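You operate a simulated robot arm through the tools that you are given. There is no shell and no other tool.

Carry out the task below with a simulated robot arm. There is one attempt and no reset: what you move stays moved.

## Task
Put the passed stator in the GOOD crate and shut station five down.
Fine: leave the clamp off, the socket back, the guard shut and the main switch off. Leave the other stators alone. Never reach under the shut guard or leave a stop button pushed in.

It is judged by the outcome, as a careful person would: the job done as asked, and still so three seconds after it is handed in. It fails if anything else is knocked over, pushed out of place, dropped, spilled or broken.

## Robot
A 6-joint arm with a two-finger gripper, fixed in place. Base frame: the origin is on the floor under the middle of its stand, x ahead of it, y to its left, z up. Readings come in cm, degrees, newtons and seconds.
With the tool pointing down near the work surface it reaches from about 12 to 90 cm from the base axis. Its first joint turns from -166.0 to 166.0 degrees. Payload 3.43 kg.
The tool frame sits at the grasp point between the pads (the TCP): z along the fingers, y along the line on which they close. The tips reach 2 cm beyond it. The gripper opens to 19 cm; its body begins 24.8 cm behind the TCP.
Orientation is told as [roll, pitch, yaw] about the base's x, y, z axes, in that order, counted from this pose: with the fingers straight down and closing along the base's y, the tool's x points along the base's -x, its y along +y and its z along -z.

## Interface
- The arm moves only by the tool apply_moves. Its argument "targets" is one flat list of numbers, 6 for each row, row after row: the shift along the tool's x, y, z in units of 500 mm (1.0 is 500 mm), then the turn, a rotation vector about the tool's x, y, z in units of 90 degrees (1.0 is 90 degrees). In form: [x, y, z, ax, ay, az, x, y, z, ax, ay, az, ...]. A call has 1 to 20 rows; each row is the pose to reach, as a shift and turn from the pose commanded when the call began, along the tool's axes at that moment. "hand" is the opening, from 0 (shut) to 1 (fully open), set as the call begins (left out, the last holds). A call with a number of a shift or a turn outside -1 to 1 is refused whole. Each row takes 0.2 s and may step no farther than 5 cm and 8.6 degrees from the row before; otherwise, or with a gripper value out of range, the whole call is refused. Where a pose cannot be reached the arm comes as near as it can. A force on the tool above 90 N (or 10 N above the force at the start of the call, whichever is more), or a blocked arm, ends the call early, and 0.2 s more pass. The fingers move at their own pace (about 15.3 cm/s each) and stop on an object; they squeeze with about 29 N. The grip force told is the motor's: it shows also when the fingers shut on nothing. Time passes only in rows, and 0.2 s behind the last, so rows that repeat a pose let the fingers close. The reply holds the time, the measured pose of the TCP, the force on the tool along the base axes, the opening and the grip force, in the units named above and with some noise, with the torque about the TCP (base axes, N m) and any sound that the robot's microphone picked up.
- Cameras (640 x 400 px; columns grow to the right, rows downward): "scene" is fixed at [4.24, 65.07, 171.2]; the picture's right is [-0.91, -0.41, 0.00], its down [-0.16, 0.36, -0.92] and it looks along [0.37, -0.84, -0.40] (base axes); focal length 330 px, centre (320, 200). "wrist" rides on the gripper at [7, -0.8, -28.8] in the tool frame; the picture's right is [0.12, 0.99, 0.00], its down [-0.96, 0.12, -0.25] and it looks along [-0.25, 0.03, 0.97] (tool axes); focal length 261 px, centre (320, 200). There is no depth. A picture from a camera that has moved, and an enlarged one, comes with that camera's place and axes in the base frame and with its lens. The place of the scene camera against the robot may be out by one fixed shift of up to 1.2 cm in any direction.
- camera(camera): a new picture of that camera. The clock stands still meanwhile.
- slide_trunk(by): moves the trunk up (or, below 0, down) by that many cm; the arm rides with it, the base frame stays. It gives what a move gives, with no picture.
- close_up(camera, box): a new picture of the part [left, top, right, bottom] of that camera's present view, enlarged. The clock stands still meanwhile.
- close_job(): hands the job in; it is judged then, once.

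Places have to be worked out from the pictures, the camera data and where the tool is seen. Open the gripper and draw the arm clear of the work before you hand the job in, unless the task says otherwise.

The tools are called after "Request:" as a command line: name --argument value ..., lists and objects as JSON in quotes. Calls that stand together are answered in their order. apply_moves: Moves the arm, as the interface text tells. Its arguments: {"type":"object","properties":{"targets":{"type":"array","items":{"type":"number"}},"hand":{"type":"number"}},"required":["targets"]} The other tools are called the same way: slide_trunk (by) moves the trunk up or down; camera (camera) takes a picture; close_up (camera, box) takes an enlarged picture of a part of a camera's view; close_job () hands the job in.

At the start:

```text
time: 0.0
tcp_pos: [40.51, -47.45, 150.46]
tool_rot: [-0.1, 0.0, 0.0]
wrist_force: [-0.3, -0.7, 0.9]
moment: [0.01, 0.0, -0.01]
opening: 19.0
grip_force: 0.0
trunk travel left (down, up): [-35.0, 9.0]
```

scene: 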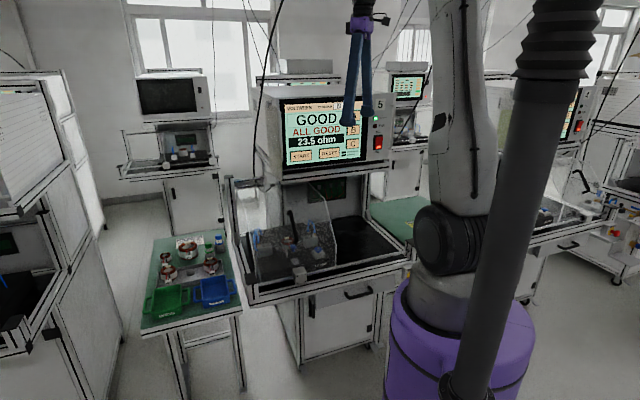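
wrist: 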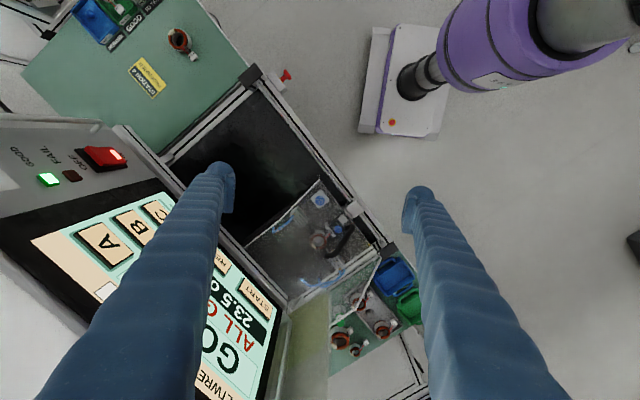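

I'll begin by looking closely at the station, the guard area, the side table and the panel.

Request:
close_up --camera "scene" --box '[220, 160, 420, 310]'

Request:
close_up --camera "scene" --box '[130, 220, 250, 340]'

Request:
close_up --camera "scene" --box '[250, 70, 410, 190]'

Request:
close_up --camera "wrist" --box '[220, 150, 440, 380]'

```text
2.67 times, centred on (320, 235) of scene
camera zoom: at [4.24, 65.07, 171.2], right [-0.91, -0.41, 0.0], down [-0.16, 0.36, -0.92], along [0.37, -0.84, -0.4], focal length 880 px, centre (320, 107)
```

zoom: 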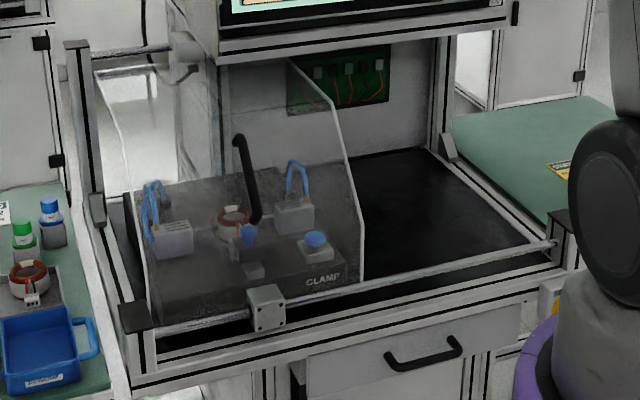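

```text
3.33 times, centred on (190, 280) of scene
camera zoom: at [4.24, 65.07, 171.2], right [-0.91, -0.41, 0.0], down [-0.16, 0.36, -0.92], along [0.37, -0.84, -0.4], focal length 1100 px, centre (753, -67)
```

zoom: 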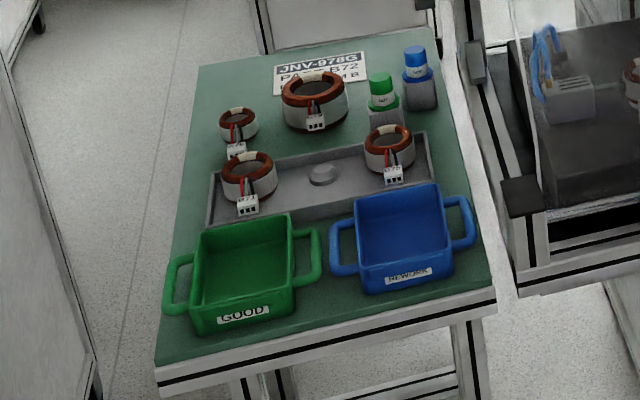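

```text
3.33 times, centred on (330, 130) of scene
camera zoom: at [4.24, 65.07, 171.2], right [-0.91, -0.41, 0.0], down [-0.16, 0.36, -0.92], along [0.37, -0.84, -0.4], focal length 1100 px, centre (287, 433)
```

zoom: 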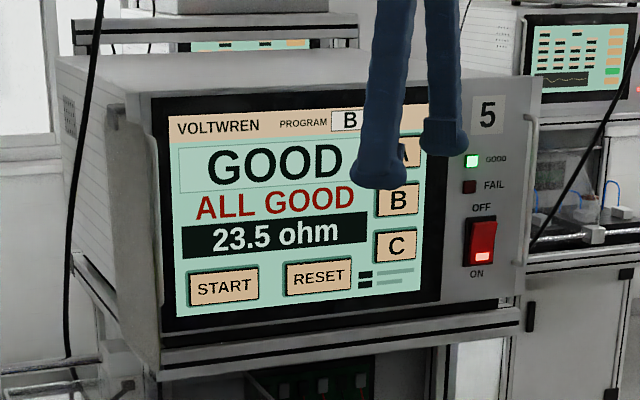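

```text
1.74 times, centred on (330, 265) of wrist
camera zoom: at [33.51, -48.28, 179.29], right [-0.12, 0.99, 0.0], down [0.96, 0.12, 0.25], along [0.25, 0.03, -0.97], focal length 453 px, centre (303, 87)
```

zoom: 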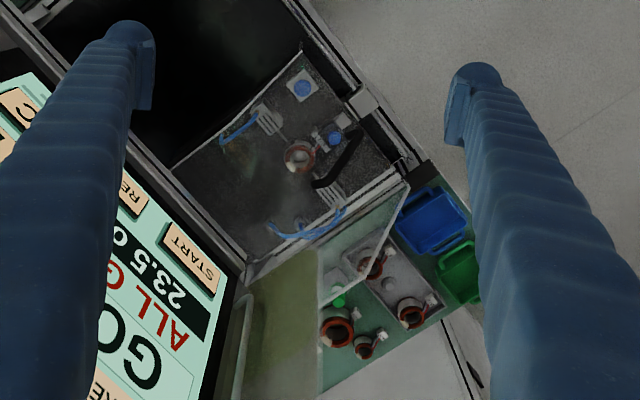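

The stator sits under a clear guard at station 5, with the crates on a table farther ahead. I'll move the gripper up and away from the screen, toward +x/+y, so the wrist camera can see the fixture and crates.

Request:
apply_moves --targets '[-0.05, 0.066, 0, 0, 0, 0, -0.1, 0.132, 0, 0, 0, 0, -0.15, 0.198, 0, 0, 0, 0, -0.2, 0.264, 0, 0, 0, 0, -0.25, 0.33, 0, 0, 0, 0, -0.3, 0.4, 0, 0, 0, 0]'

Request:
camera --camera "wrist"

Request:
camera --camera "scene"

```text
time: 1.4
tcp_pos: [55.68, -27.32, 150.62]
tool_rot: [0.0, 0.2, 0.0]
wrist_force: [0.2, 0.8, 0.0]
moment: [-0.09, 0.03, -0.05]
opening: 18.99
grip_force: 0.0
trunk travel left (down, up): [-35.0, 9.0]
```

```text
taken
camera wrist: at [48.65, -28.14, 179.45], right [-0.12, 0.99, 0.0], down [0.96, 0.12, 0.25], along [0.24, 0.03, -0.97], focal length 261 px, centre (320, 200)
```

wrist: 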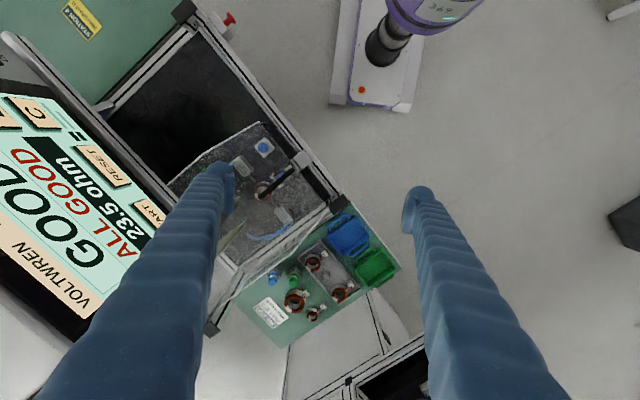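

```text
taken
```

scene: 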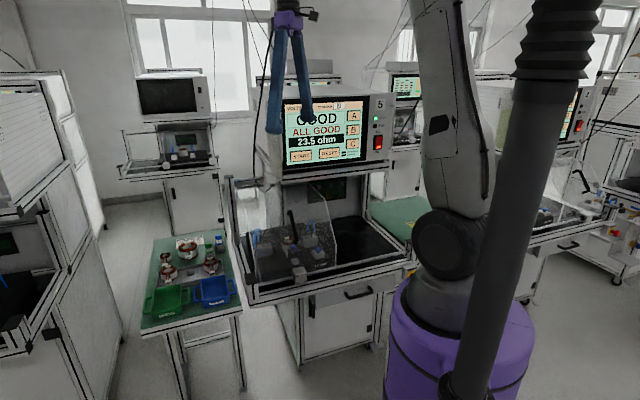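

Request:
close_up --camera "wrist" --box '[170, 110, 330, 260]'

Request:
close_up --camera "wrist" --box '[220, 180, 420, 340]'

Request:
close_up --camera "scene" --box '[220, 170, 340, 300]'

Request:
close_up --camera "wrist" --box '[170, 0, 290, 90]'

```text
2.67 times, centred on (250, 185) of wrist
camera zoom: at [48.65, -28.14, 179.45], right [-0.12, 0.99, 0.0], down [0.96, 0.12, 0.25], along [0.24, 0.03, -0.97], focal length 695 px, centre (507, 240)
```

zoom: 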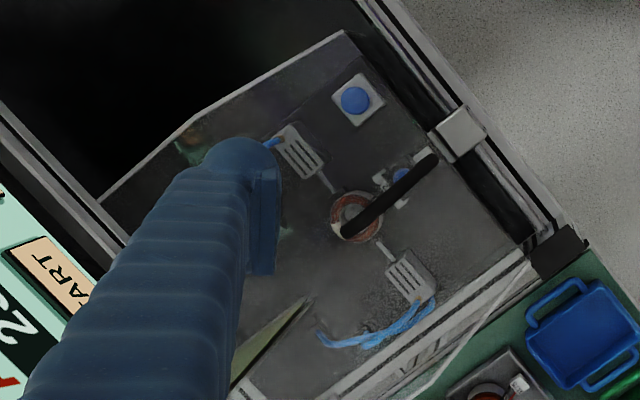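

```text
2.50 times, centred on (320, 260) of wrist
camera zoom: at [48.65, -28.14, 179.45], right [-0.12, 0.99, 0.0], down [0.96, 0.12, 0.25], along [0.24, 0.03, -0.97], focal length 652 px, centre (320, 50)
```

zoom: 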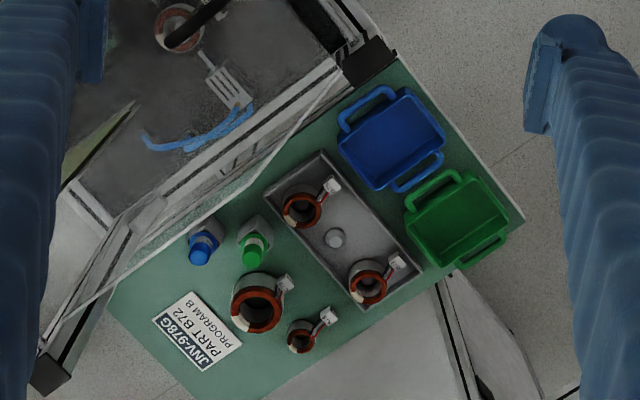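

```text
3.08 times, centred on (280, 235) of scene
camera zoom: at [4.24, 65.07, 171.2], right [-0.91, -0.41, 0.0], down [-0.16, 0.36, -0.92], along [0.37, -0.84, -0.4], focal length 1015 px, centre (443, 92)
```

zoom: 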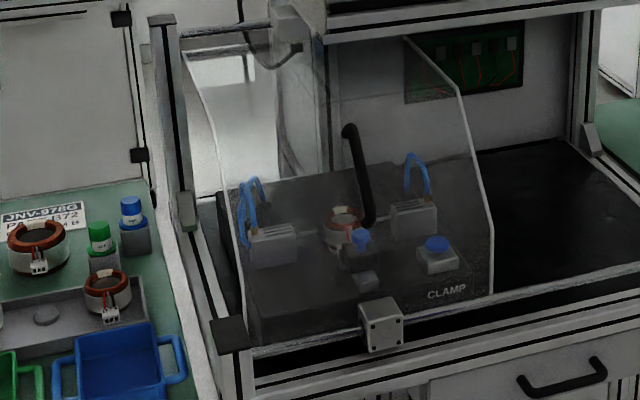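

```text
4.44 times, centred on (230, 45) of wrist
camera zoom: at [48.65, -28.14, 179.45], right [-0.12, 0.99, 0.0], down [0.96, 0.12, 0.25], along [0.24, 0.03, -0.97], focal length 1158 px, centre (720, 889)
```

zoom: 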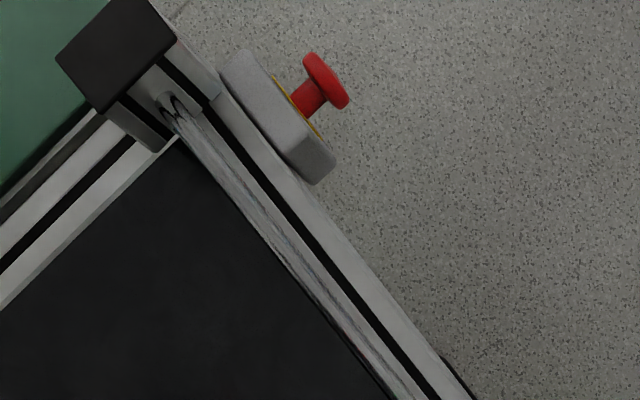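

The guard looks like a clear cover with a black handle, a latch-like block on the front rail and blue buttons beneath it. I'll turn the tool to face the station and tilt it for an oblique view.

Request:
apply_moves --targets '[0.03, 0.03, 0.02, 0, 0, 0.08, 0.06, 0.06, 0.04, 0, 0, 0.16, 0.09, 0.09, 0.06, 0, 0, 0.24, 0.12, 0.12, 0.08, 0, 0, 0.32, 0.15, 0.15, 0.1, 0, 0, 0.4, 0.18, 0.18, 0.12, 0, 0, 0.478]'

Request:
apply_moves --targets '[0, 0, 0, 0, -0.085, 0, 0, 0, 0, 0, -0.17, 0, 0, 0, 0, 0, -0.255, 0, 0, 0, 0, 0, -0.34, 0, 0, 0, 0, 0, -0.425, 0, 0, 0, 0, 0, -0.5, 0]'

Request:
camera --camera "wrist"

Request:
camera --camera "scene"

```text
time: 2.8
tcp_pos: [46.49, -18.37, 144.82]
tool_rot: [0.1, 0.0, -43.2]
wrist_force: [-0.2, 0.4, 0.5]
moment: [-0.05, -0.07, -0.01]
opening: 19.01
grip_force: 0.0
trunk travel left (down, up): [-35.0, 9.0]
```

```text
time: 4.2
tcp_pos: [46.68, -18.42, 144.65]
tool_rot: [0.1, -45.0, -43.1]
wrist_force: [0.2, -0.5, 0.4]
moment: [-0.04, 0.04, -0.07]
opening: 18.97
grip_force: 0.0
trunk travel left (down, up): [-35.0, 9.0]
```

```text
taken
camera wrist: at [27.54, -1.73, 159.93], right [0.61, 0.78, -0.08], down [0.45, -0.26, 0.86], along [0.65, -0.56, -0.51], focal length 261 px, centre (320, 200)
```

wrist: 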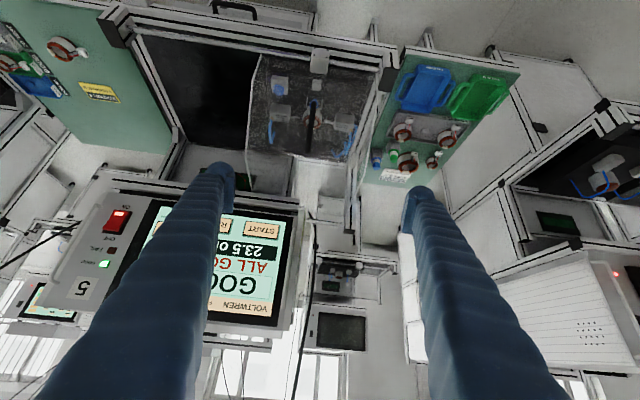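

```text
taken
```

scene: 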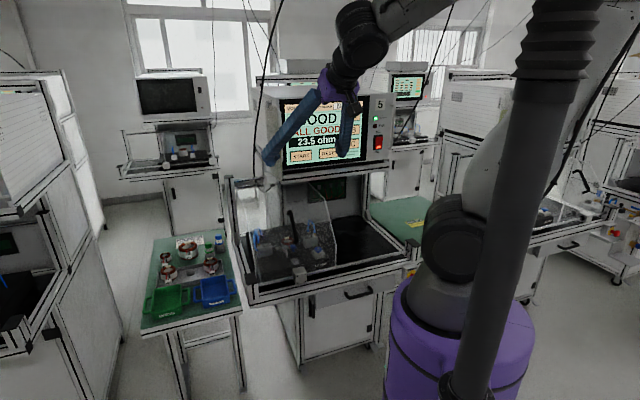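

Request:
close_up --camera "wrist" --box '[230, 30, 410, 210]'

Request:
close_up --camera "wrist" --box '[340, 40, 530, 200]'

Request:
close_up --camera "wrist" --box '[20, 170, 300, 350]'

Request:
close_up --camera "wrist" --box '[0, 0, 200, 125]'

```text
2.22 times, centred on (320, 120) of wrist
camera zoom: at [27.54, -1.73, 159.93], right [0.61, 0.78, -0.08], down [0.45, -0.26, 0.86], along [0.65, -0.56, -0.51], focal length 579 px, centre (320, 378)
```

zoom: 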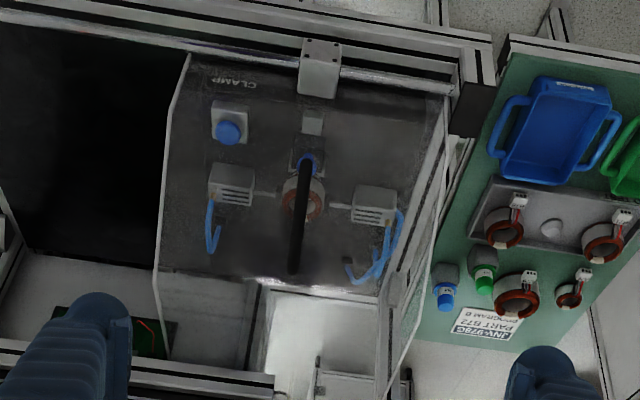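

```text
2.50 times, centred on (435, 120) of wrist
camera zoom: at [27.54, -1.73, 159.93], right [0.61, 0.78, -0.08], down [0.45, -0.26, 0.86], along [0.65, -0.56, -0.51], focal length 652 px, centre (32, 400)
```

zoom: 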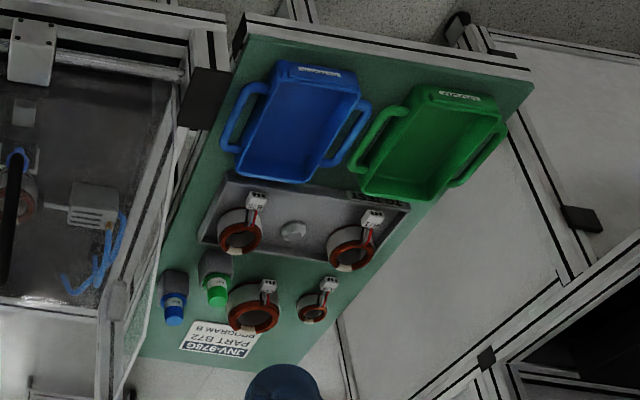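

```text
2.22 times, centred on (160, 260) of wrist
camera zoom: at [27.54, -1.73, 159.93], right [0.61, 0.78, -0.08], down [0.45, -0.26, 0.86], along [0.65, -0.56, -0.51], focal length 579 px, centre (676, 67)
```

zoom: 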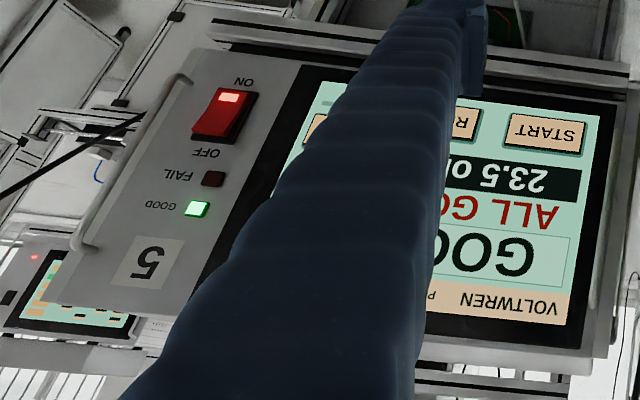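

```text
3.20 times, centred on (100, 62) of wrist
camera zoom: at [27.54, -1.73, 159.93], right [0.61, 0.78, -0.08], down [0.45, -0.26, 0.86], along [0.65, -0.56, -0.51], focal length 834 px, centre (1024, 640)
```

zoom: 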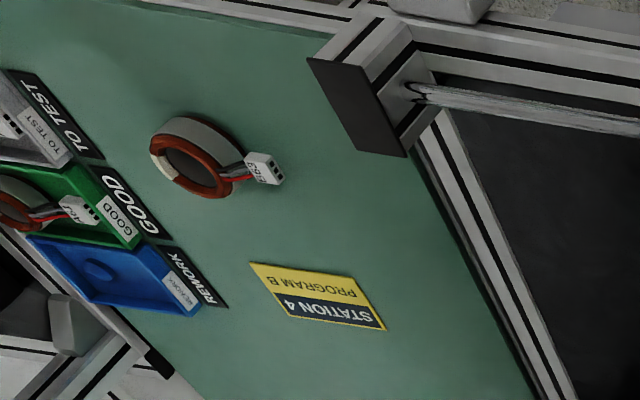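

The oblique view shows a vertical black handle and a block riding on a full-width front rod, so the guard may slide. I'll look at neighbouring stations for a guard in another position, and at the block in detail.

Request:
close_up --camera "scene" --box '[500, 140, 640, 290]'

Request:
close_up --camera "wrist" --box '[480, 90, 640, 250]'

Request:
close_up --camera "scene" --box '[110, 100, 230, 200]'

Request:
close_up --camera "wrist" --box '[265, 40, 365, 130]'

Request:
close_up --camera "wrist" --box '[240, 120, 420, 240]'

Request:
close_up --camera "scene" --box '[225, 165, 315, 225]'

Request:
close_up --camera "scene" --box '[265, 220, 345, 290]'

```text
2.67 times, centred on (570, 215) of scene
camera zoom: at [4.24, 65.07, 171.2], right [-0.91, -0.41, 0.0], down [-0.16, 0.36, -0.92], along [0.37, -0.84, -0.4], focal length 880 px, centre (-347, 160)
```

zoom: 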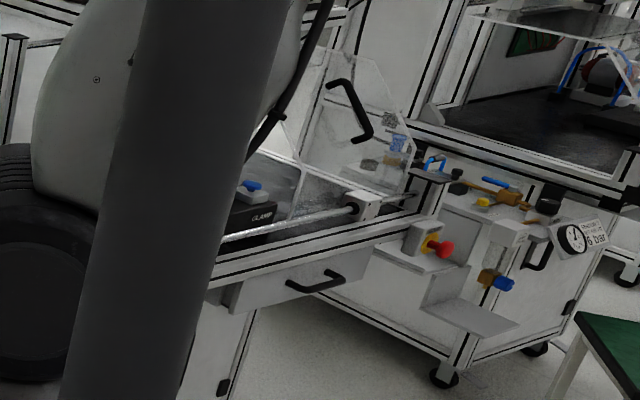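

```text
2.50 times, centred on (560, 170) of wrist
camera zoom: at [27.54, -1.73, 159.93], right [0.61, 0.78, -0.08], down [0.45, -0.26, 0.86], along [0.65, -0.56, -0.51], focal length 652 px, centre (-280, 275)
```

zoom: 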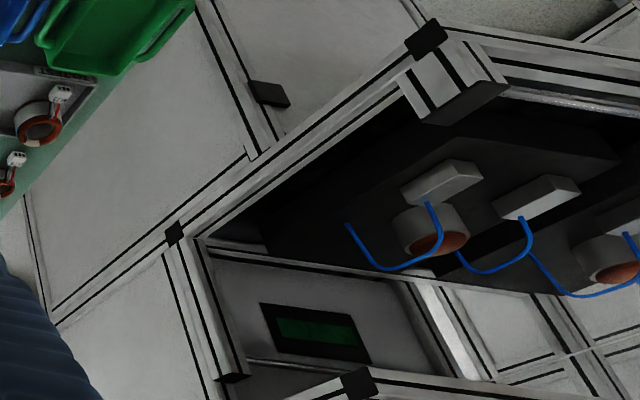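

```text
4.00 times, centred on (170, 150) of scene
camera zoom: at [4.24, 65.07, 171.2], right [-0.91, -0.41, 0.0], down [-0.16, 0.36, -0.92], along [0.37, -0.84, -0.4], focal length 1320 px, centre (920, 400)
```

zoom: 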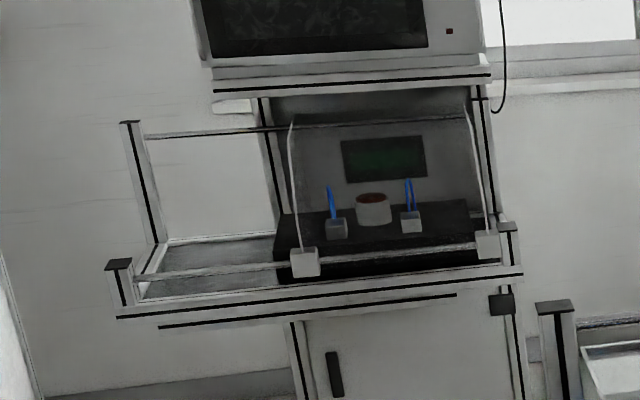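

```text
4.44 times, centred on (315, 85) of wrist
camera zoom: at [27.54, -1.73, 159.93], right [0.61, 0.78, -0.08], down [0.45, -0.26, 0.86], along [0.65, -0.56, -0.51], focal length 1158 px, centre (342, 711)
```

zoom: 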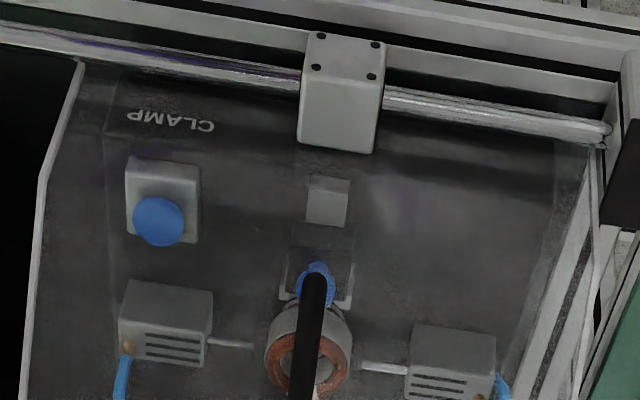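

```text
3.33 times, centred on (330, 180) of wrist
camera zoom: at [27.54, -1.73, 159.93], right [0.61, 0.78, -0.08], down [0.45, -0.26, 0.86], along [0.65, -0.56, -0.51], focal length 869 px, centre (287, 267)
```

zoom: 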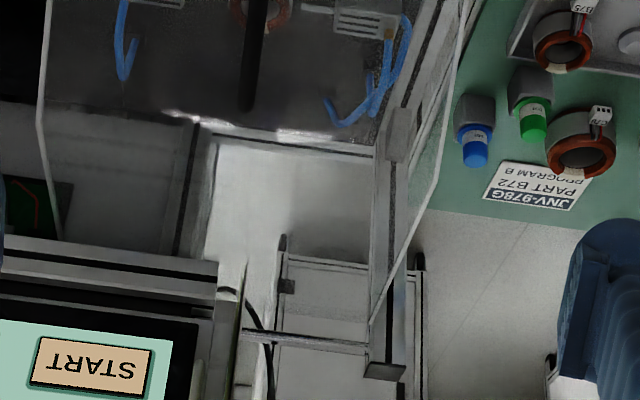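

```text
6.67 times, centred on (270, 195) of scene
camera zoom: at [4.24, 65.07, 171.2], right [-0.91, -0.41, 0.0], down [-0.16, 0.36, -0.92], along [0.37, -0.84, -0.4], focal length 2199 px, centre (653, 233)
```

zoom: 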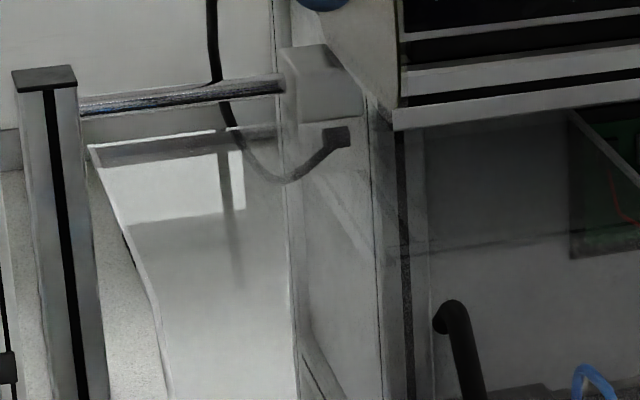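

```text
5.71 times, centred on (305, 255) of scene
camera zoom: at [4.24, 65.07, 171.2], right [-0.91, -0.41, 0.0], down [-0.16, 0.36, -0.92], along [0.37, -0.84, -0.4], focal length 1885 px, centre (406, -114)
```

zoom: 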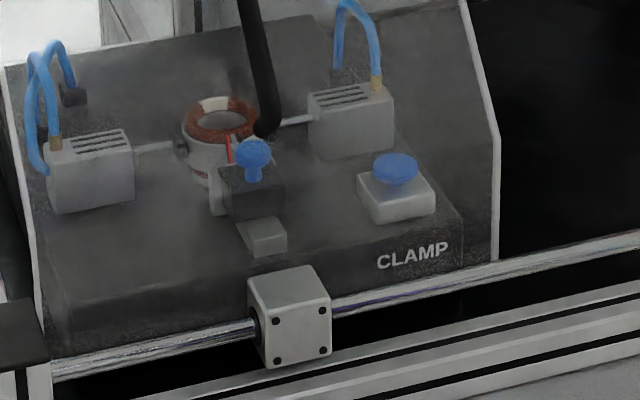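

The guard is a slider: blocks ride on a lower front rod and an upper rear rod, and the black handle is centred near (63.6, -38.5, 107). I'll go to a pre-grasp pose about 12 cm off the handle, square to it, with the fingers partly closed.

Request:
apply_moves --targets '[0.0171, -0.0074, 0.082, 0.0019, 0.007, 0.0019, 0.0343, -0.0147, 0.164, 0.0037, 0.0139, 0.0037, 0.0514, -0.0221, 0.246, 0.0056, 0.0209, 0.0056, 0.0685, -0.0294, 0.328, 0.0075, 0.0278, 0.0075, 0.0856, -0.0368, 0.41, 0.0093, 0.0348, 0.0093, 0.1028, -0.0441, 0.492, 0.0112, 0.0417, 0.0112, 0.1199, -0.0515, 0.574, 0.013, 0.0487, 0.013, 0.137, -0.0588, 0.656, 0.0149, 0.0556, 0.0149]' --hand 0.45

Request:
camera --camera "wrist"

Request:
camera --camera "scene"

Request:
close_up --camera "scene" --box '[220, 130, 380, 290]'

```text
time: 6.0
tcp_pos: [58.45, -33.11, 116.14]
tool_rot: [-0.3, -39.9, -44.7]
wrist_force: [0.2, 1.0, -0.2]
moment: [-0.01, 0.05, 0.0]
opening: 8.57
grip_force: 0.0
out of reach, approached as far as the arm can: row 3, 4, 5, 6
trunk travel left (down, up): [-35.0, 9.0]
```

```text
taken
camera wrist: at [40.95, -16.85, 133.67], right [0.64, 0.77, -0.08], down [0.49, -0.33, 0.81], along [0.59, -0.55, -0.59], focal length 261 px, centre (320, 200)
```

wrist: 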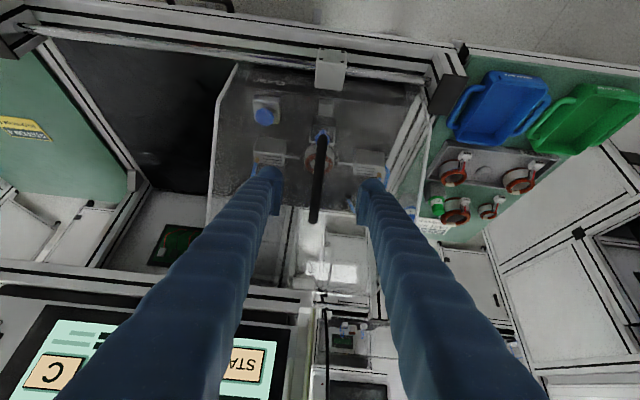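

```text
taken
```

scene: 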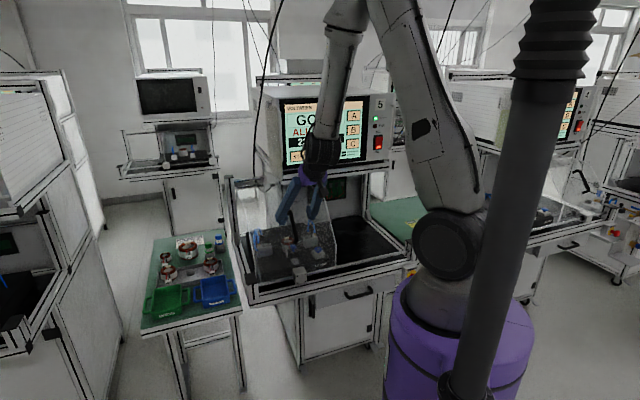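

```text
2.50 times, centred on (300, 210) of scene
camera zoom: at [4.24, 65.07, 171.2], right [-0.91, -0.41, 0.0], down [-0.16, 0.36, -0.92], along [0.37, -0.84, -0.4], focal length 825 px, centre (370, 175)
```

zoom: 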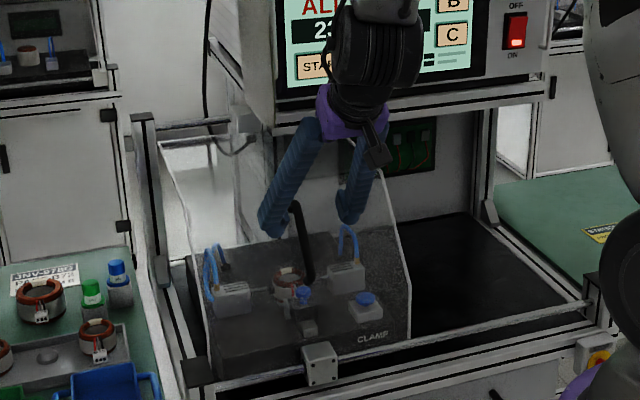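

The handle is about 11.3 cm straight ahead of the TCP, between the fingers. I'll advance 10.5 cm, check, then close on it.

Request:
apply_moves --targets '[0, -0.004, 0.07, 0, 0, 0, 0, -0.008, 0.14, 0, 0, 0, 0, -0.008, 0.21, 0, 0, 0]'

Request:
close_up --camera "scene" --box '[230, 150, 350, 270]'

Request:
camera --camera "wrist"

```text
time: 6.8
tcp_pos: [63.33, -38.37, 108.83]
tool_rot: [-1.1, -39.7, -44.5]
wrist_force: [0.4, -2.3, -0.4]
moment: [-0.04, 0.04, -0.06]
opening: 8.57
grip_force: 0.2
out of reach, approached as far as the arm can: row 3
trunk travel left (down, up): [-35.0, 9.0]
```

```text
3.33 times, centred on (290, 210) of scene
camera zoom: at [4.24, 65.07, 171.2], right [-0.91, -0.41, 0.0], down [-0.16, 0.36, -0.92], along [0.37, -0.84, -0.4], focal length 1100 px, centre (420, 167)
```

zoom: 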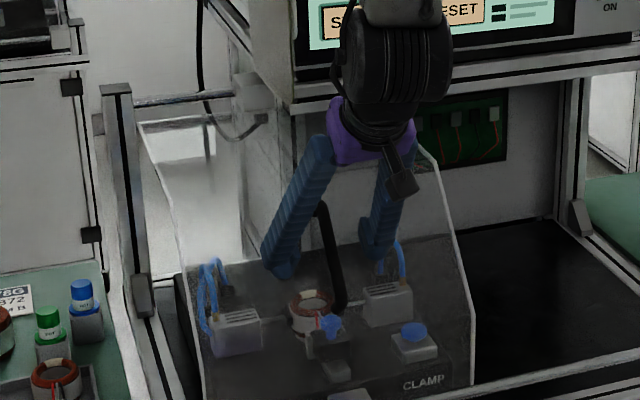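

```text
taken
camera wrist: at [46.09, -21.95, 126.54], right [0.64, 0.77, -0.09], down [0.5, -0.32, 0.8], along [0.58, -0.56, -0.59], focal length 261 px, centre (320, 200)
```

wrist: 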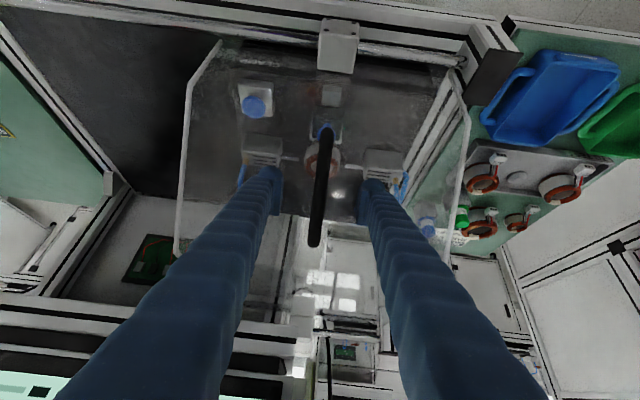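

The pose is near a wrist singularity (row reported out of reach) and I want margin, so I'll back off and rise, then lower the trunk for a better arm posture.

Request:
apply_moves --targets '[0, 0, -0.07, 0, 0, 0, 0, 0, -0.14, 0, 0, 0, 0, 0, -0.21, 0, 0, 0, -0.056, 0, -0.277, 0, 0.04, 0, -0.112, 0, -0.344, 0, 0.08, 0, -0.169, 0, -0.411, 0, 0.12, 0, -0.225, 0, -0.478, 0, 0.16, 0, -0.281, 0, -0.545, 0, 0.2, 0, -0.337, 0, -0.612, 0, 0.22, 0, -0.394, 0, -0.679, 0, 0.22, 0, -0.45, 0, -0.746, 0, 0.22, 0]'

```text
time: 9.2
tcp_pos: [58.18, -33.33, 152.02]
tool_rot: [0.0, -20.1, -44.9]
wrist_force: [0.3, -0.5, -0.3]
moment: [-0.01, -0.04, 0.0]
opening: 8.58
grip_force: 0.0
trunk travel left (down, up): [-35.0, 9.0]
```

TCP is now at z=152, clear of everything. I'll lower the trunk 20 cm first and check readings.

Request:
slide_trunk --by -20

Request:
camera --camera "scene"

```text
time: 11.4
tcp_pos: [58.27, -33.45, 132.02]
tool_rot: [0.0, -20.1, -45.0]
wrist_force: [-0.1, 0.1, -0.7]
moment: [0.01, -0.02, -0.06]
opening: 8.57
grip_force: 0.1
trunk travel left (down, up): [-15.0, 29.0]
```

```text
taken
```

scene: 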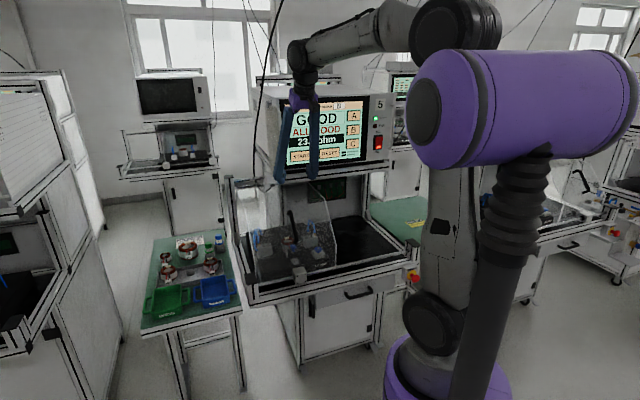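

The arm posture is now much better with the forearm near horizontal. I'll go back to pre-grasp on the handle with a 35° tilt.

Request:
apply_moves --targets '[0.02, -0.001, 0.079, 0, -0.042, 0, 0.04, -0.002, 0.158, 0, -0.083, 0, 0.061, -0.003, 0.237, 0, -0.125, 0, 0.081, -0.003, 0.316, 0, -0.167, 0]'

Request:
camera --camera "wrist"

Request:
camera --camera "scene"

```text
time: 12.4
tcp_pos: [59.35, -34.53, 115.81]
tool_rot: [-0.1, -35.2, -44.8]
wrist_force: [0.9, -0.5, 0.2]
moment: [0.01, 0.01, 0.03]
opening: 8.56
grip_force: 0.1
trunk travel left (down, up): [-15.0, 29.0]
```

```text
taken
camera wrist: at [43.0, -19.43, 135.06], right [0.63, 0.77, -0.07], down [0.54, -0.37, 0.76], along [0.56, -0.52, -0.65], focal length 261 px, centre (320, 200)
```

wrist: 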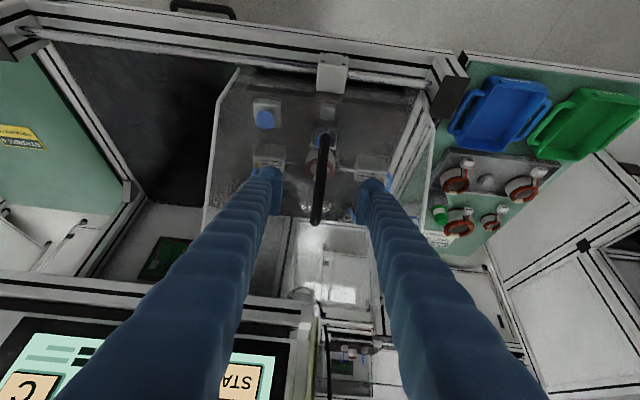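

```text
taken
```

scene: 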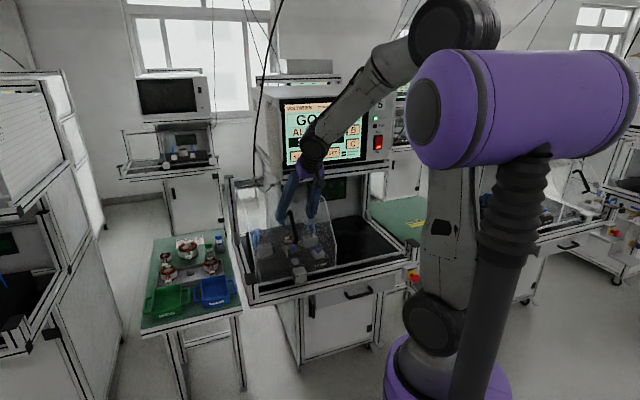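

Handle is centred (s≈17.5) between the fingers. Advancing 9.5 cm onto it.

Request:
apply_moves --targets '[0, 0, 0.064, 0, 0, 0, 0, 0, 0.128, 0, 0, 0, 0, 0, 0.19, 0, 0, 0]'

Request:
close_up --camera "scene" --box '[240, 150, 350, 260]'

Request:
close_up --camera "wrist" --box '[240, 80, 400, 260]'

```text
time: 13.2
tcp_pos: [63.15, -38.45, 107.96]
tool_rot: [-0.1, -35.1, -44.9]
wrist_force: [-6.1, 7.9, 9.6]
moment: [-0.39, 0.32, -0.48]
opening: 8.55
grip_force: 0.1
trunk travel left (down, up): [-15.0, 29.0]
```

```text
3.64 times, centred on (295, 205) of scene
camera zoom: at [4.24, 65.07, 171.2], right [-0.91, -0.41, 0.0], down [-0.16, 0.36, -0.92], along [0.37, -0.84, -0.4], focal length 1200 px, centre (411, 182)
```

zoom: 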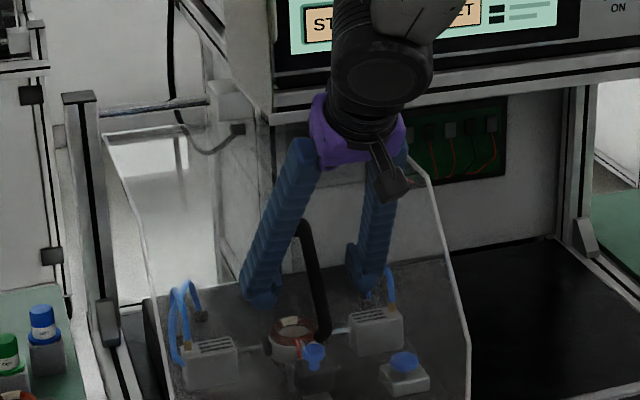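

```text
2.22 times, centred on (320, 170) of wrist
camera zoom: at [46.72, -23.33, 127.39], right [0.63, 0.77, -0.07], down [0.54, -0.37, 0.76], along [0.56, -0.52, -0.65], focal length 579 px, centre (320, 267)
```

zoom: 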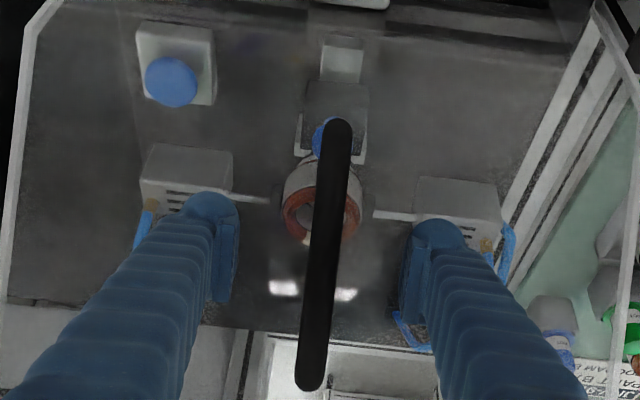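

The force shows the fingertips lightly touching the guard panel (≈14 N), so I'll back off 1 cm first, then close on the handle.

Request:
apply_moves --targets '[0, 0, -0.022, 0, 0, 0]'

Request:
apply_moves --targets '[0, 0, 0, 0, 0, 0, 0, 0, 0, 0, 0, 0, 0, 0, 0, 0, 0, 0, 0, 0, 0, 0, 0, 0]' --hand 0

Request:
close_up --camera "scene" --box '[240, 150, 350, 260]'

```text
time: 13.6
tcp_pos: [62.67, -38.13, 109.03]
tool_rot: [-0.1, -35.2, -44.9]
wrist_force: [0.0, -0.3, -0.7]
moment: [0.05, -0.04, 0.03]
opening: 8.54
grip_force: 0.0
trunk travel left (down, up): [-15.0, 29.0]
```

```text
time: 14.6
tcp_pos: [62.78, -38.09, 109.06]
tool_rot: [-0.2, -35.2, -44.7]
wrist_force: [0.7, 3.1, 1.0]
moment: [0.06, -0.17, -0.15]
opening: 1.08
grip_force: 43.8
trunk travel left (down, up): [-15.0, 29.0]
```

```text
3.64 times, centred on (295, 205) of scene
camera zoom: at [4.24, 65.07, 171.2], right [-0.91, -0.41, 0.0], down [-0.16, 0.36, -0.92], along [0.37, -0.84, -0.4], focal length 1200 px, centre (411, 182)
```

zoom: 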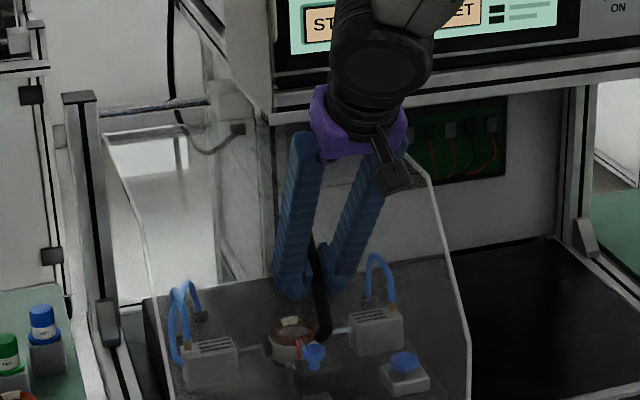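

The handle is gripped (opening 1.08 cm). I'll test a small slide of 3 cm to station-right.

Request:
apply_moves --targets '[0, -0.02, 0, 0, 0, 0, 0, -0.04, 0, 0, 0, 0, 0, -0.06, 0, 0, 0, 0]'

Request:
close_up --camera "scene" --box '[220, 150, 380, 310]'

```text
time: 15.4
tcp_pos: [60.63, -40.21, 108.93]
tool_rot: [-0.1, -35.1, -45.0]
wrist_force: [0.5, -1.1, -5.2]
moment: [0.1, -0.09, -0.15]
opening: 1.06
grip_force: 44.5
trunk travel left (down, up): [-15.0, 29.0]
```

```text
2.50 times, centred on (300, 230) of scene
camera zoom: at [4.24, 65.07, 171.2], right [-0.91, -0.41, 0.0], down [-0.16, 0.36, -0.92], along [0.37, -0.84, -0.4], focal length 825 px, centre (370, 125)
```

zoom: 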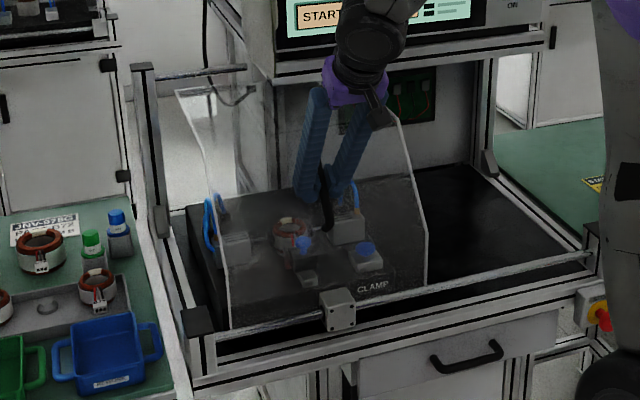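

The guard slides freely along the rod. Continuing 26 cm further to the right.

Request:
apply_moves --targets '[0, -0.08, 0, 0, 0, 0, 0, -0.16, 0, 0, 0, 0, 0, -0.24, 0, 0, 0, 0, 0, -0.32, 0, 0, 0, 0, 0, -0.4, 0, 0, 0, 0, 0, -0.46, 0, 0, 0, 0, 0, -0.52, 0, 0, 0, 0]'

Request:
camera --camera "scene"

Request:
camera --camera "wrist"

```text
time: 17.0
tcp_pos: [41.91, -58.42, 108.35]
tool_rot: [0.2, -34.9, -45.1]
wrist_force: [-9.0, 6.3, -7.9]
moment: [-0.02, -0.51, -0.2]
opening: 1.08
grip_force: 44.0
trunk travel left (down, up): [-15.0, 29.0]
```

```text
taken
```

scene: 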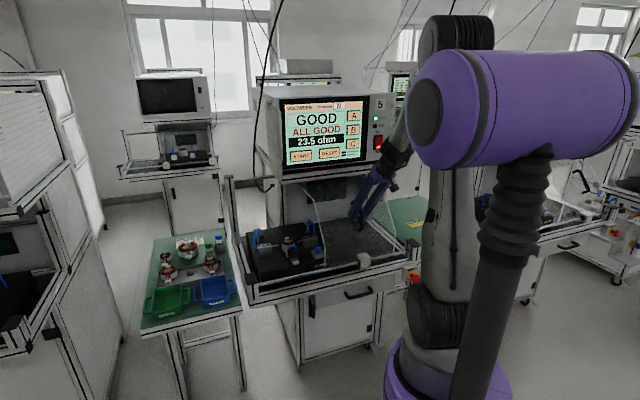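

```text
taken
camera wrist: at [25.52, -43.3, 128.05], right [0.63, 0.77, -0.07], down [0.54, -0.38, 0.75], along [0.56, -0.51, -0.65], focal length 261 px, centre (320, 200)
```

wrist: 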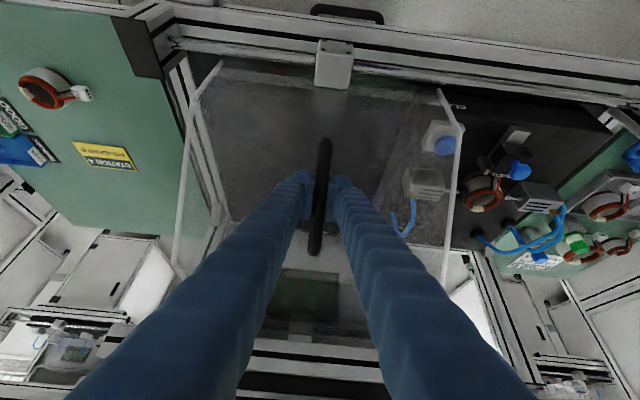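

About 5 cm of travel seems left. I'll ease sideways load slightly and continue in small steps to the end stop.

Request:
apply_moves --targets '[0.005, -0.02, -0.004, 0, 0, 0, 0.006, -0.04, -0.005, 0, 0, 0, 0.007, -0.06, -0.006, 0, 0, 0, 0.008, -0.08, -0.006, 0, 0, 0]'

Request:
camera --camera "wrist"

Request:
close_up --camera "scene" --box '[220, 160, 420, 310]'

```text
time: 18.0
tcp_pos: [39.03, -61.32, 108.71]
tool_rot: [0.0, -34.9, -44.9]
wrist_force: [2.8, -4.6, -54.2]
moment: [-0.35, -0.38, 0.04]
opening: 1.13
grip_force: 43.8
trunk travel left (down, up): [-15.0, 29.0]
```

```text
taken
camera wrist: at [22.73, -46.15, 128.18], right [0.63, 0.77, -0.07], down [0.54, -0.37, 0.75], along [0.56, -0.51, -0.65], focal length 261 px, centre (320, 200)
```

wrist: 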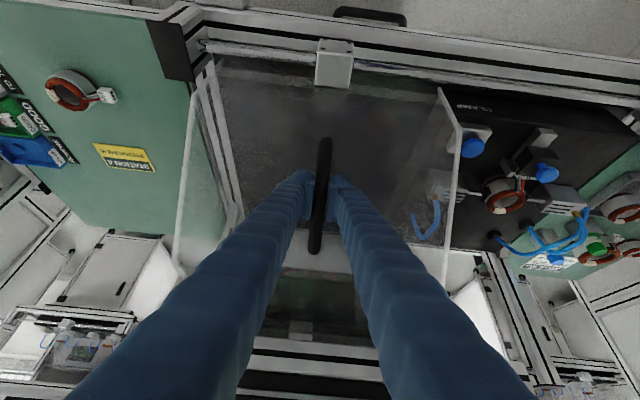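

```text
2.67 times, centred on (320, 235) of scene
camera zoom: at [4.24, 65.07, 171.2], right [-0.91, -0.41, 0.0], down [-0.16, 0.36, -0.92], along [0.37, -0.84, -0.4], focal length 880 px, centre (320, 107)
```

zoom: 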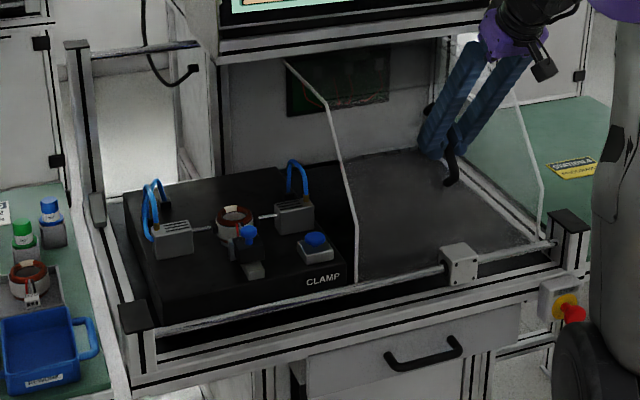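

The guard is almost fully open; the sideways load is small but there is vertical load in the grip. I'll loosen the fingers and nudge the handle the last bit with one finger.

Request:
apply_moves --targets '[0, 0, 0, 0, 0, 0, 0, 0, 0, 0, 0, 0]' --hand 0.2

Request:
apply_moves --targets '[0, -0.02, 0, 0, 0, 0, 0, -0.035, 0, 0, 0, 0, 0, -0.05, 0, 0, 0, 0, 0, -0.06, 0, 0, 0, 0]'

Request:
camera --camera "wrist"

```text
time: 18.6
tcp_pos: [38.93, -61.33, 109.04]
tool_rot: [-0.1, -35.3, -44.9]
wrist_force: [0.1, -0.8, -0.4]
moment: [0.04, -0.07, 0.02]
opening: 3.82
grip_force: 0.0
trunk travel left (down, up): [-15.0, 29.0]
```

```text
time: 19.6
tcp_pos: [36.94, -63.36, 108.96]
tool_rot: [-0.1, -35.2, -44.8]
wrist_force: [0.2, -0.5, 0.5]
moment: [-0.01, -0.01, 0.02]
opening: 3.82
grip_force: 0.0
trunk travel left (down, up): [-15.0, 29.0]
```

```text
taken
camera wrist: at [20.51, -48.13, 128.38], right [0.63, 0.77, -0.07], down [0.54, -0.37, 0.76], along [0.56, -0.52, -0.65], focal length 261 px, centre (320, 200)
```

wrist: 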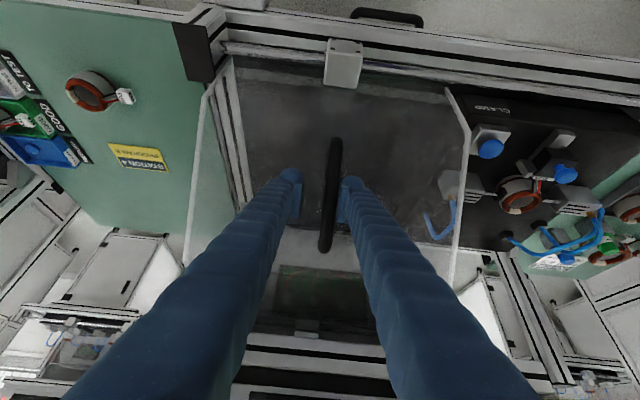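

The guard moves easily; I'll nudge up to 2 cm more toward the end stop, watching the force.

Request:
apply_moves --targets '[0, -0.012, 0, 0, 0, 0, 0, -0.024, 0, 0, 0, 0, 0, -0.036, 0, 0, 0, 0]'

Request:
camera --camera "wrist"

Request:
close_up --camera "scene" --box '[220, 160, 420, 310]'

```text
time: 20.4
tcp_pos: [36.0, -64.15, 108.93]
tool_rot: [0.0, -35.2, -44.7]
wrist_force: [36.6, 20.1, 10.0]
moment: [0.41, -0.52, -0.57]
opening: 6.07
grip_force: 20.3
trunk travel left (down, up): [-15.0, 29.0]
```

```text
taken
camera wrist: at [19.58, -49.07, 128.41], right [0.63, 0.77, -0.07], down [0.54, -0.37, 0.76], along [0.56, -0.51, -0.65], focal length 261 px, centre (320, 200)
```

wrist: 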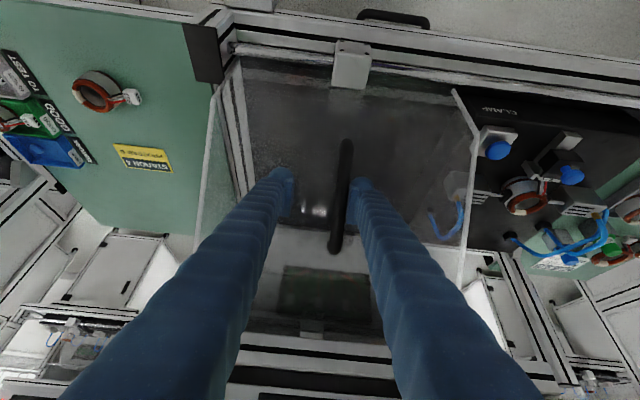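

```text
2.67 times, centred on (320, 235) of scene
camera zoom: at [4.24, 65.07, 171.2], right [-0.91, -0.41, 0.0], down [-0.16, 0.36, -0.92], along [0.37, -0.84, -0.4], focal length 880 px, centre (320, 107)
```

zoom: 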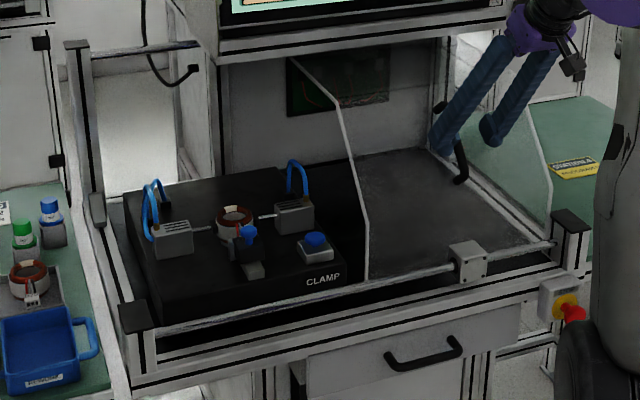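

The guard hit its open end stop. I'll relieve the finger, retreat from the handle, and move left to look closely at the exposed fixture.

Request:
apply_moves --targets '[0, 0.025, 0, 0, 0, 0, 0, 0.025, -0.08, 0, 0, 0, 0, 0.025, -0.16, 0, 0, 0, 0, 0.025, -0.24, 0, 0, 0, 0, 0.025, -0.3, 0, 0, 0, 0, 0.11, -0.33, 0, 0, 0, 0, 0.2, -0.33, 0, 0, 0, 0, 0.29, -0.33, 0, 0, 0, 0, 0.38, -0.33, 0, 0, 0, 0, 0.47, -0.33, 0, 0, 0, 0, 0.55, -0.33, 0, 0, 0, 0, 0.62, -0.33, 0, 0, 0, 0, 0.69, -0.33, 0, 0, 0]' --hand 0.2

Request:
camera --camera "wrist"

Request:
close_up --camera "scene" --box '[250, 215, 350, 285]'

```text
time: 23.2
tcp_pos: [53.25, -33.17, 122.49]
tool_rot: [-0.1, -35.2, -44.8]
wrist_force: [0.0, -0.2, 0.4]
moment: [0.01, 0.01, 0.02]
opening: 3.8
grip_force: 0.2
trunk travel left (down, up): [-15.0, 29.0]
```

```text
taken
camera wrist: at [36.82, -17.98, 141.91], right [0.63, 0.77, -0.07], down [0.54, -0.37, 0.76], along [0.56, -0.52, -0.65], focal length 261 px, centre (320, 200)
```

wrist: 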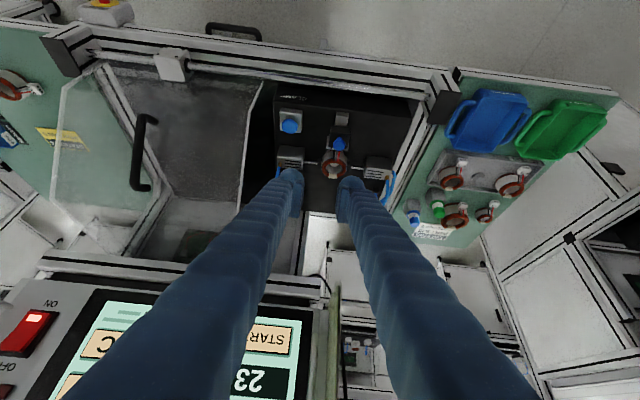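

```text
5.71 times, centred on (300, 250) of scene
camera zoom: at [4.24, 65.07, 171.2], right [-0.91, -0.41, 0.0], down [-0.16, 0.36, -0.92], along [0.37, -0.84, -0.4], focal length 1885 px, centre (434, -86)
```

zoom: 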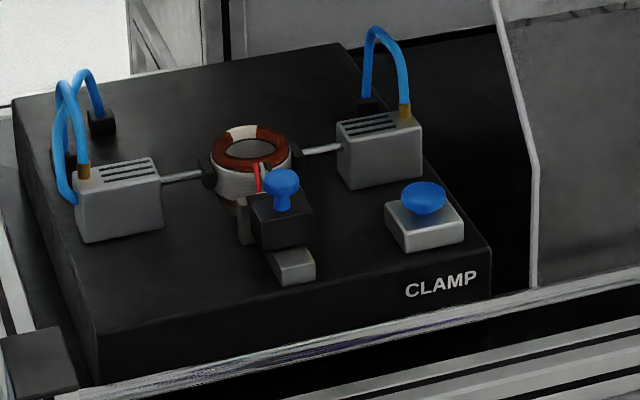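

The socket is a dark carriage with a blue knob on a short rail running toward the front. Let me zoom with the wrist camera.

Request:
close_up --camera "wrist" --box '[260, 80, 420, 210]'

Request:
close_up --camera "wrist" --box '[305, 90, 365, 190]'

Request:
close_up --camera "scene" --box '[275, 225, 335, 270]'

```text
3.08 times, centred on (340, 145) of wrist
camera zoom: at [36.82, -17.98, 141.91], right [0.63, 0.77, -0.07], down [0.54, -0.37, 0.76], along [0.56, -0.52, -0.65], focal length 802 px, centre (258, 369)
```

zoom: 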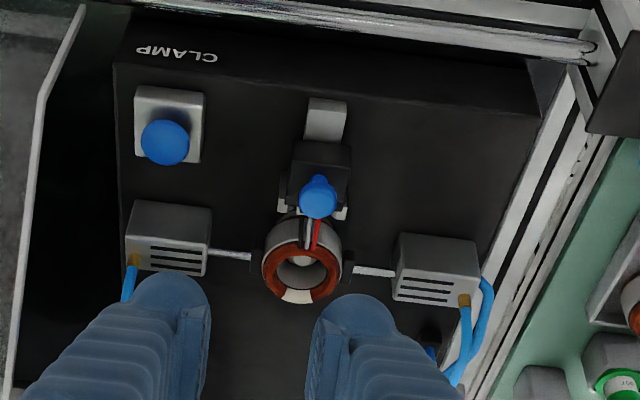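

```text
4.00 times, centred on (335, 140) of wrist
camera zoom: at [36.82, -17.98, 141.91], right [0.63, 0.77, -0.07], down [0.54, -0.37, 0.76], along [0.56, -0.52, -0.65], focal length 1043 px, centre (260, 440)
```

zoom: 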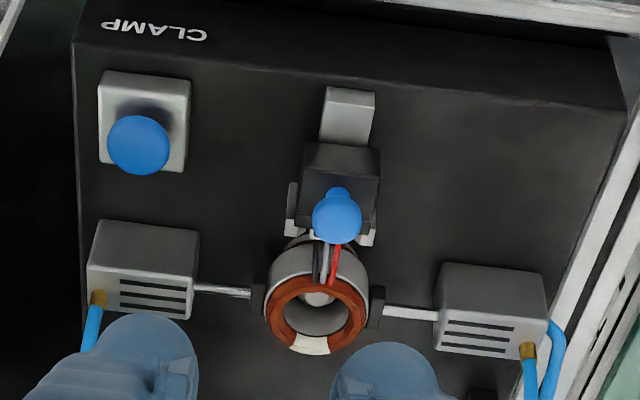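

```text
8.89 times, centred on (305, 248) of scene
camera zoom: at [4.24, 65.07, 171.2], right [-0.91, -0.41, 0.0], down [-0.16, 0.36, -0.92], along [0.37, -0.84, -0.4], focal length 2932 px, centre (453, -222)
```

zoom: 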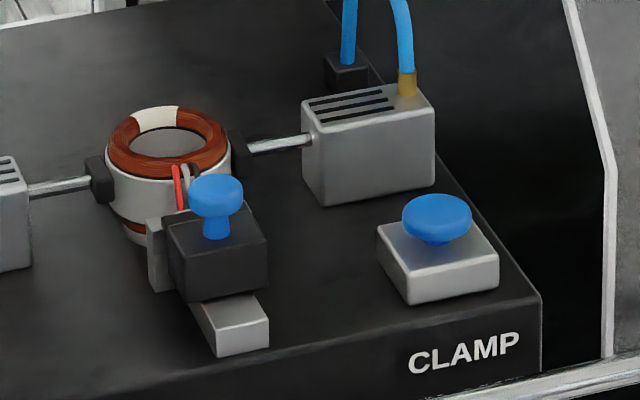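

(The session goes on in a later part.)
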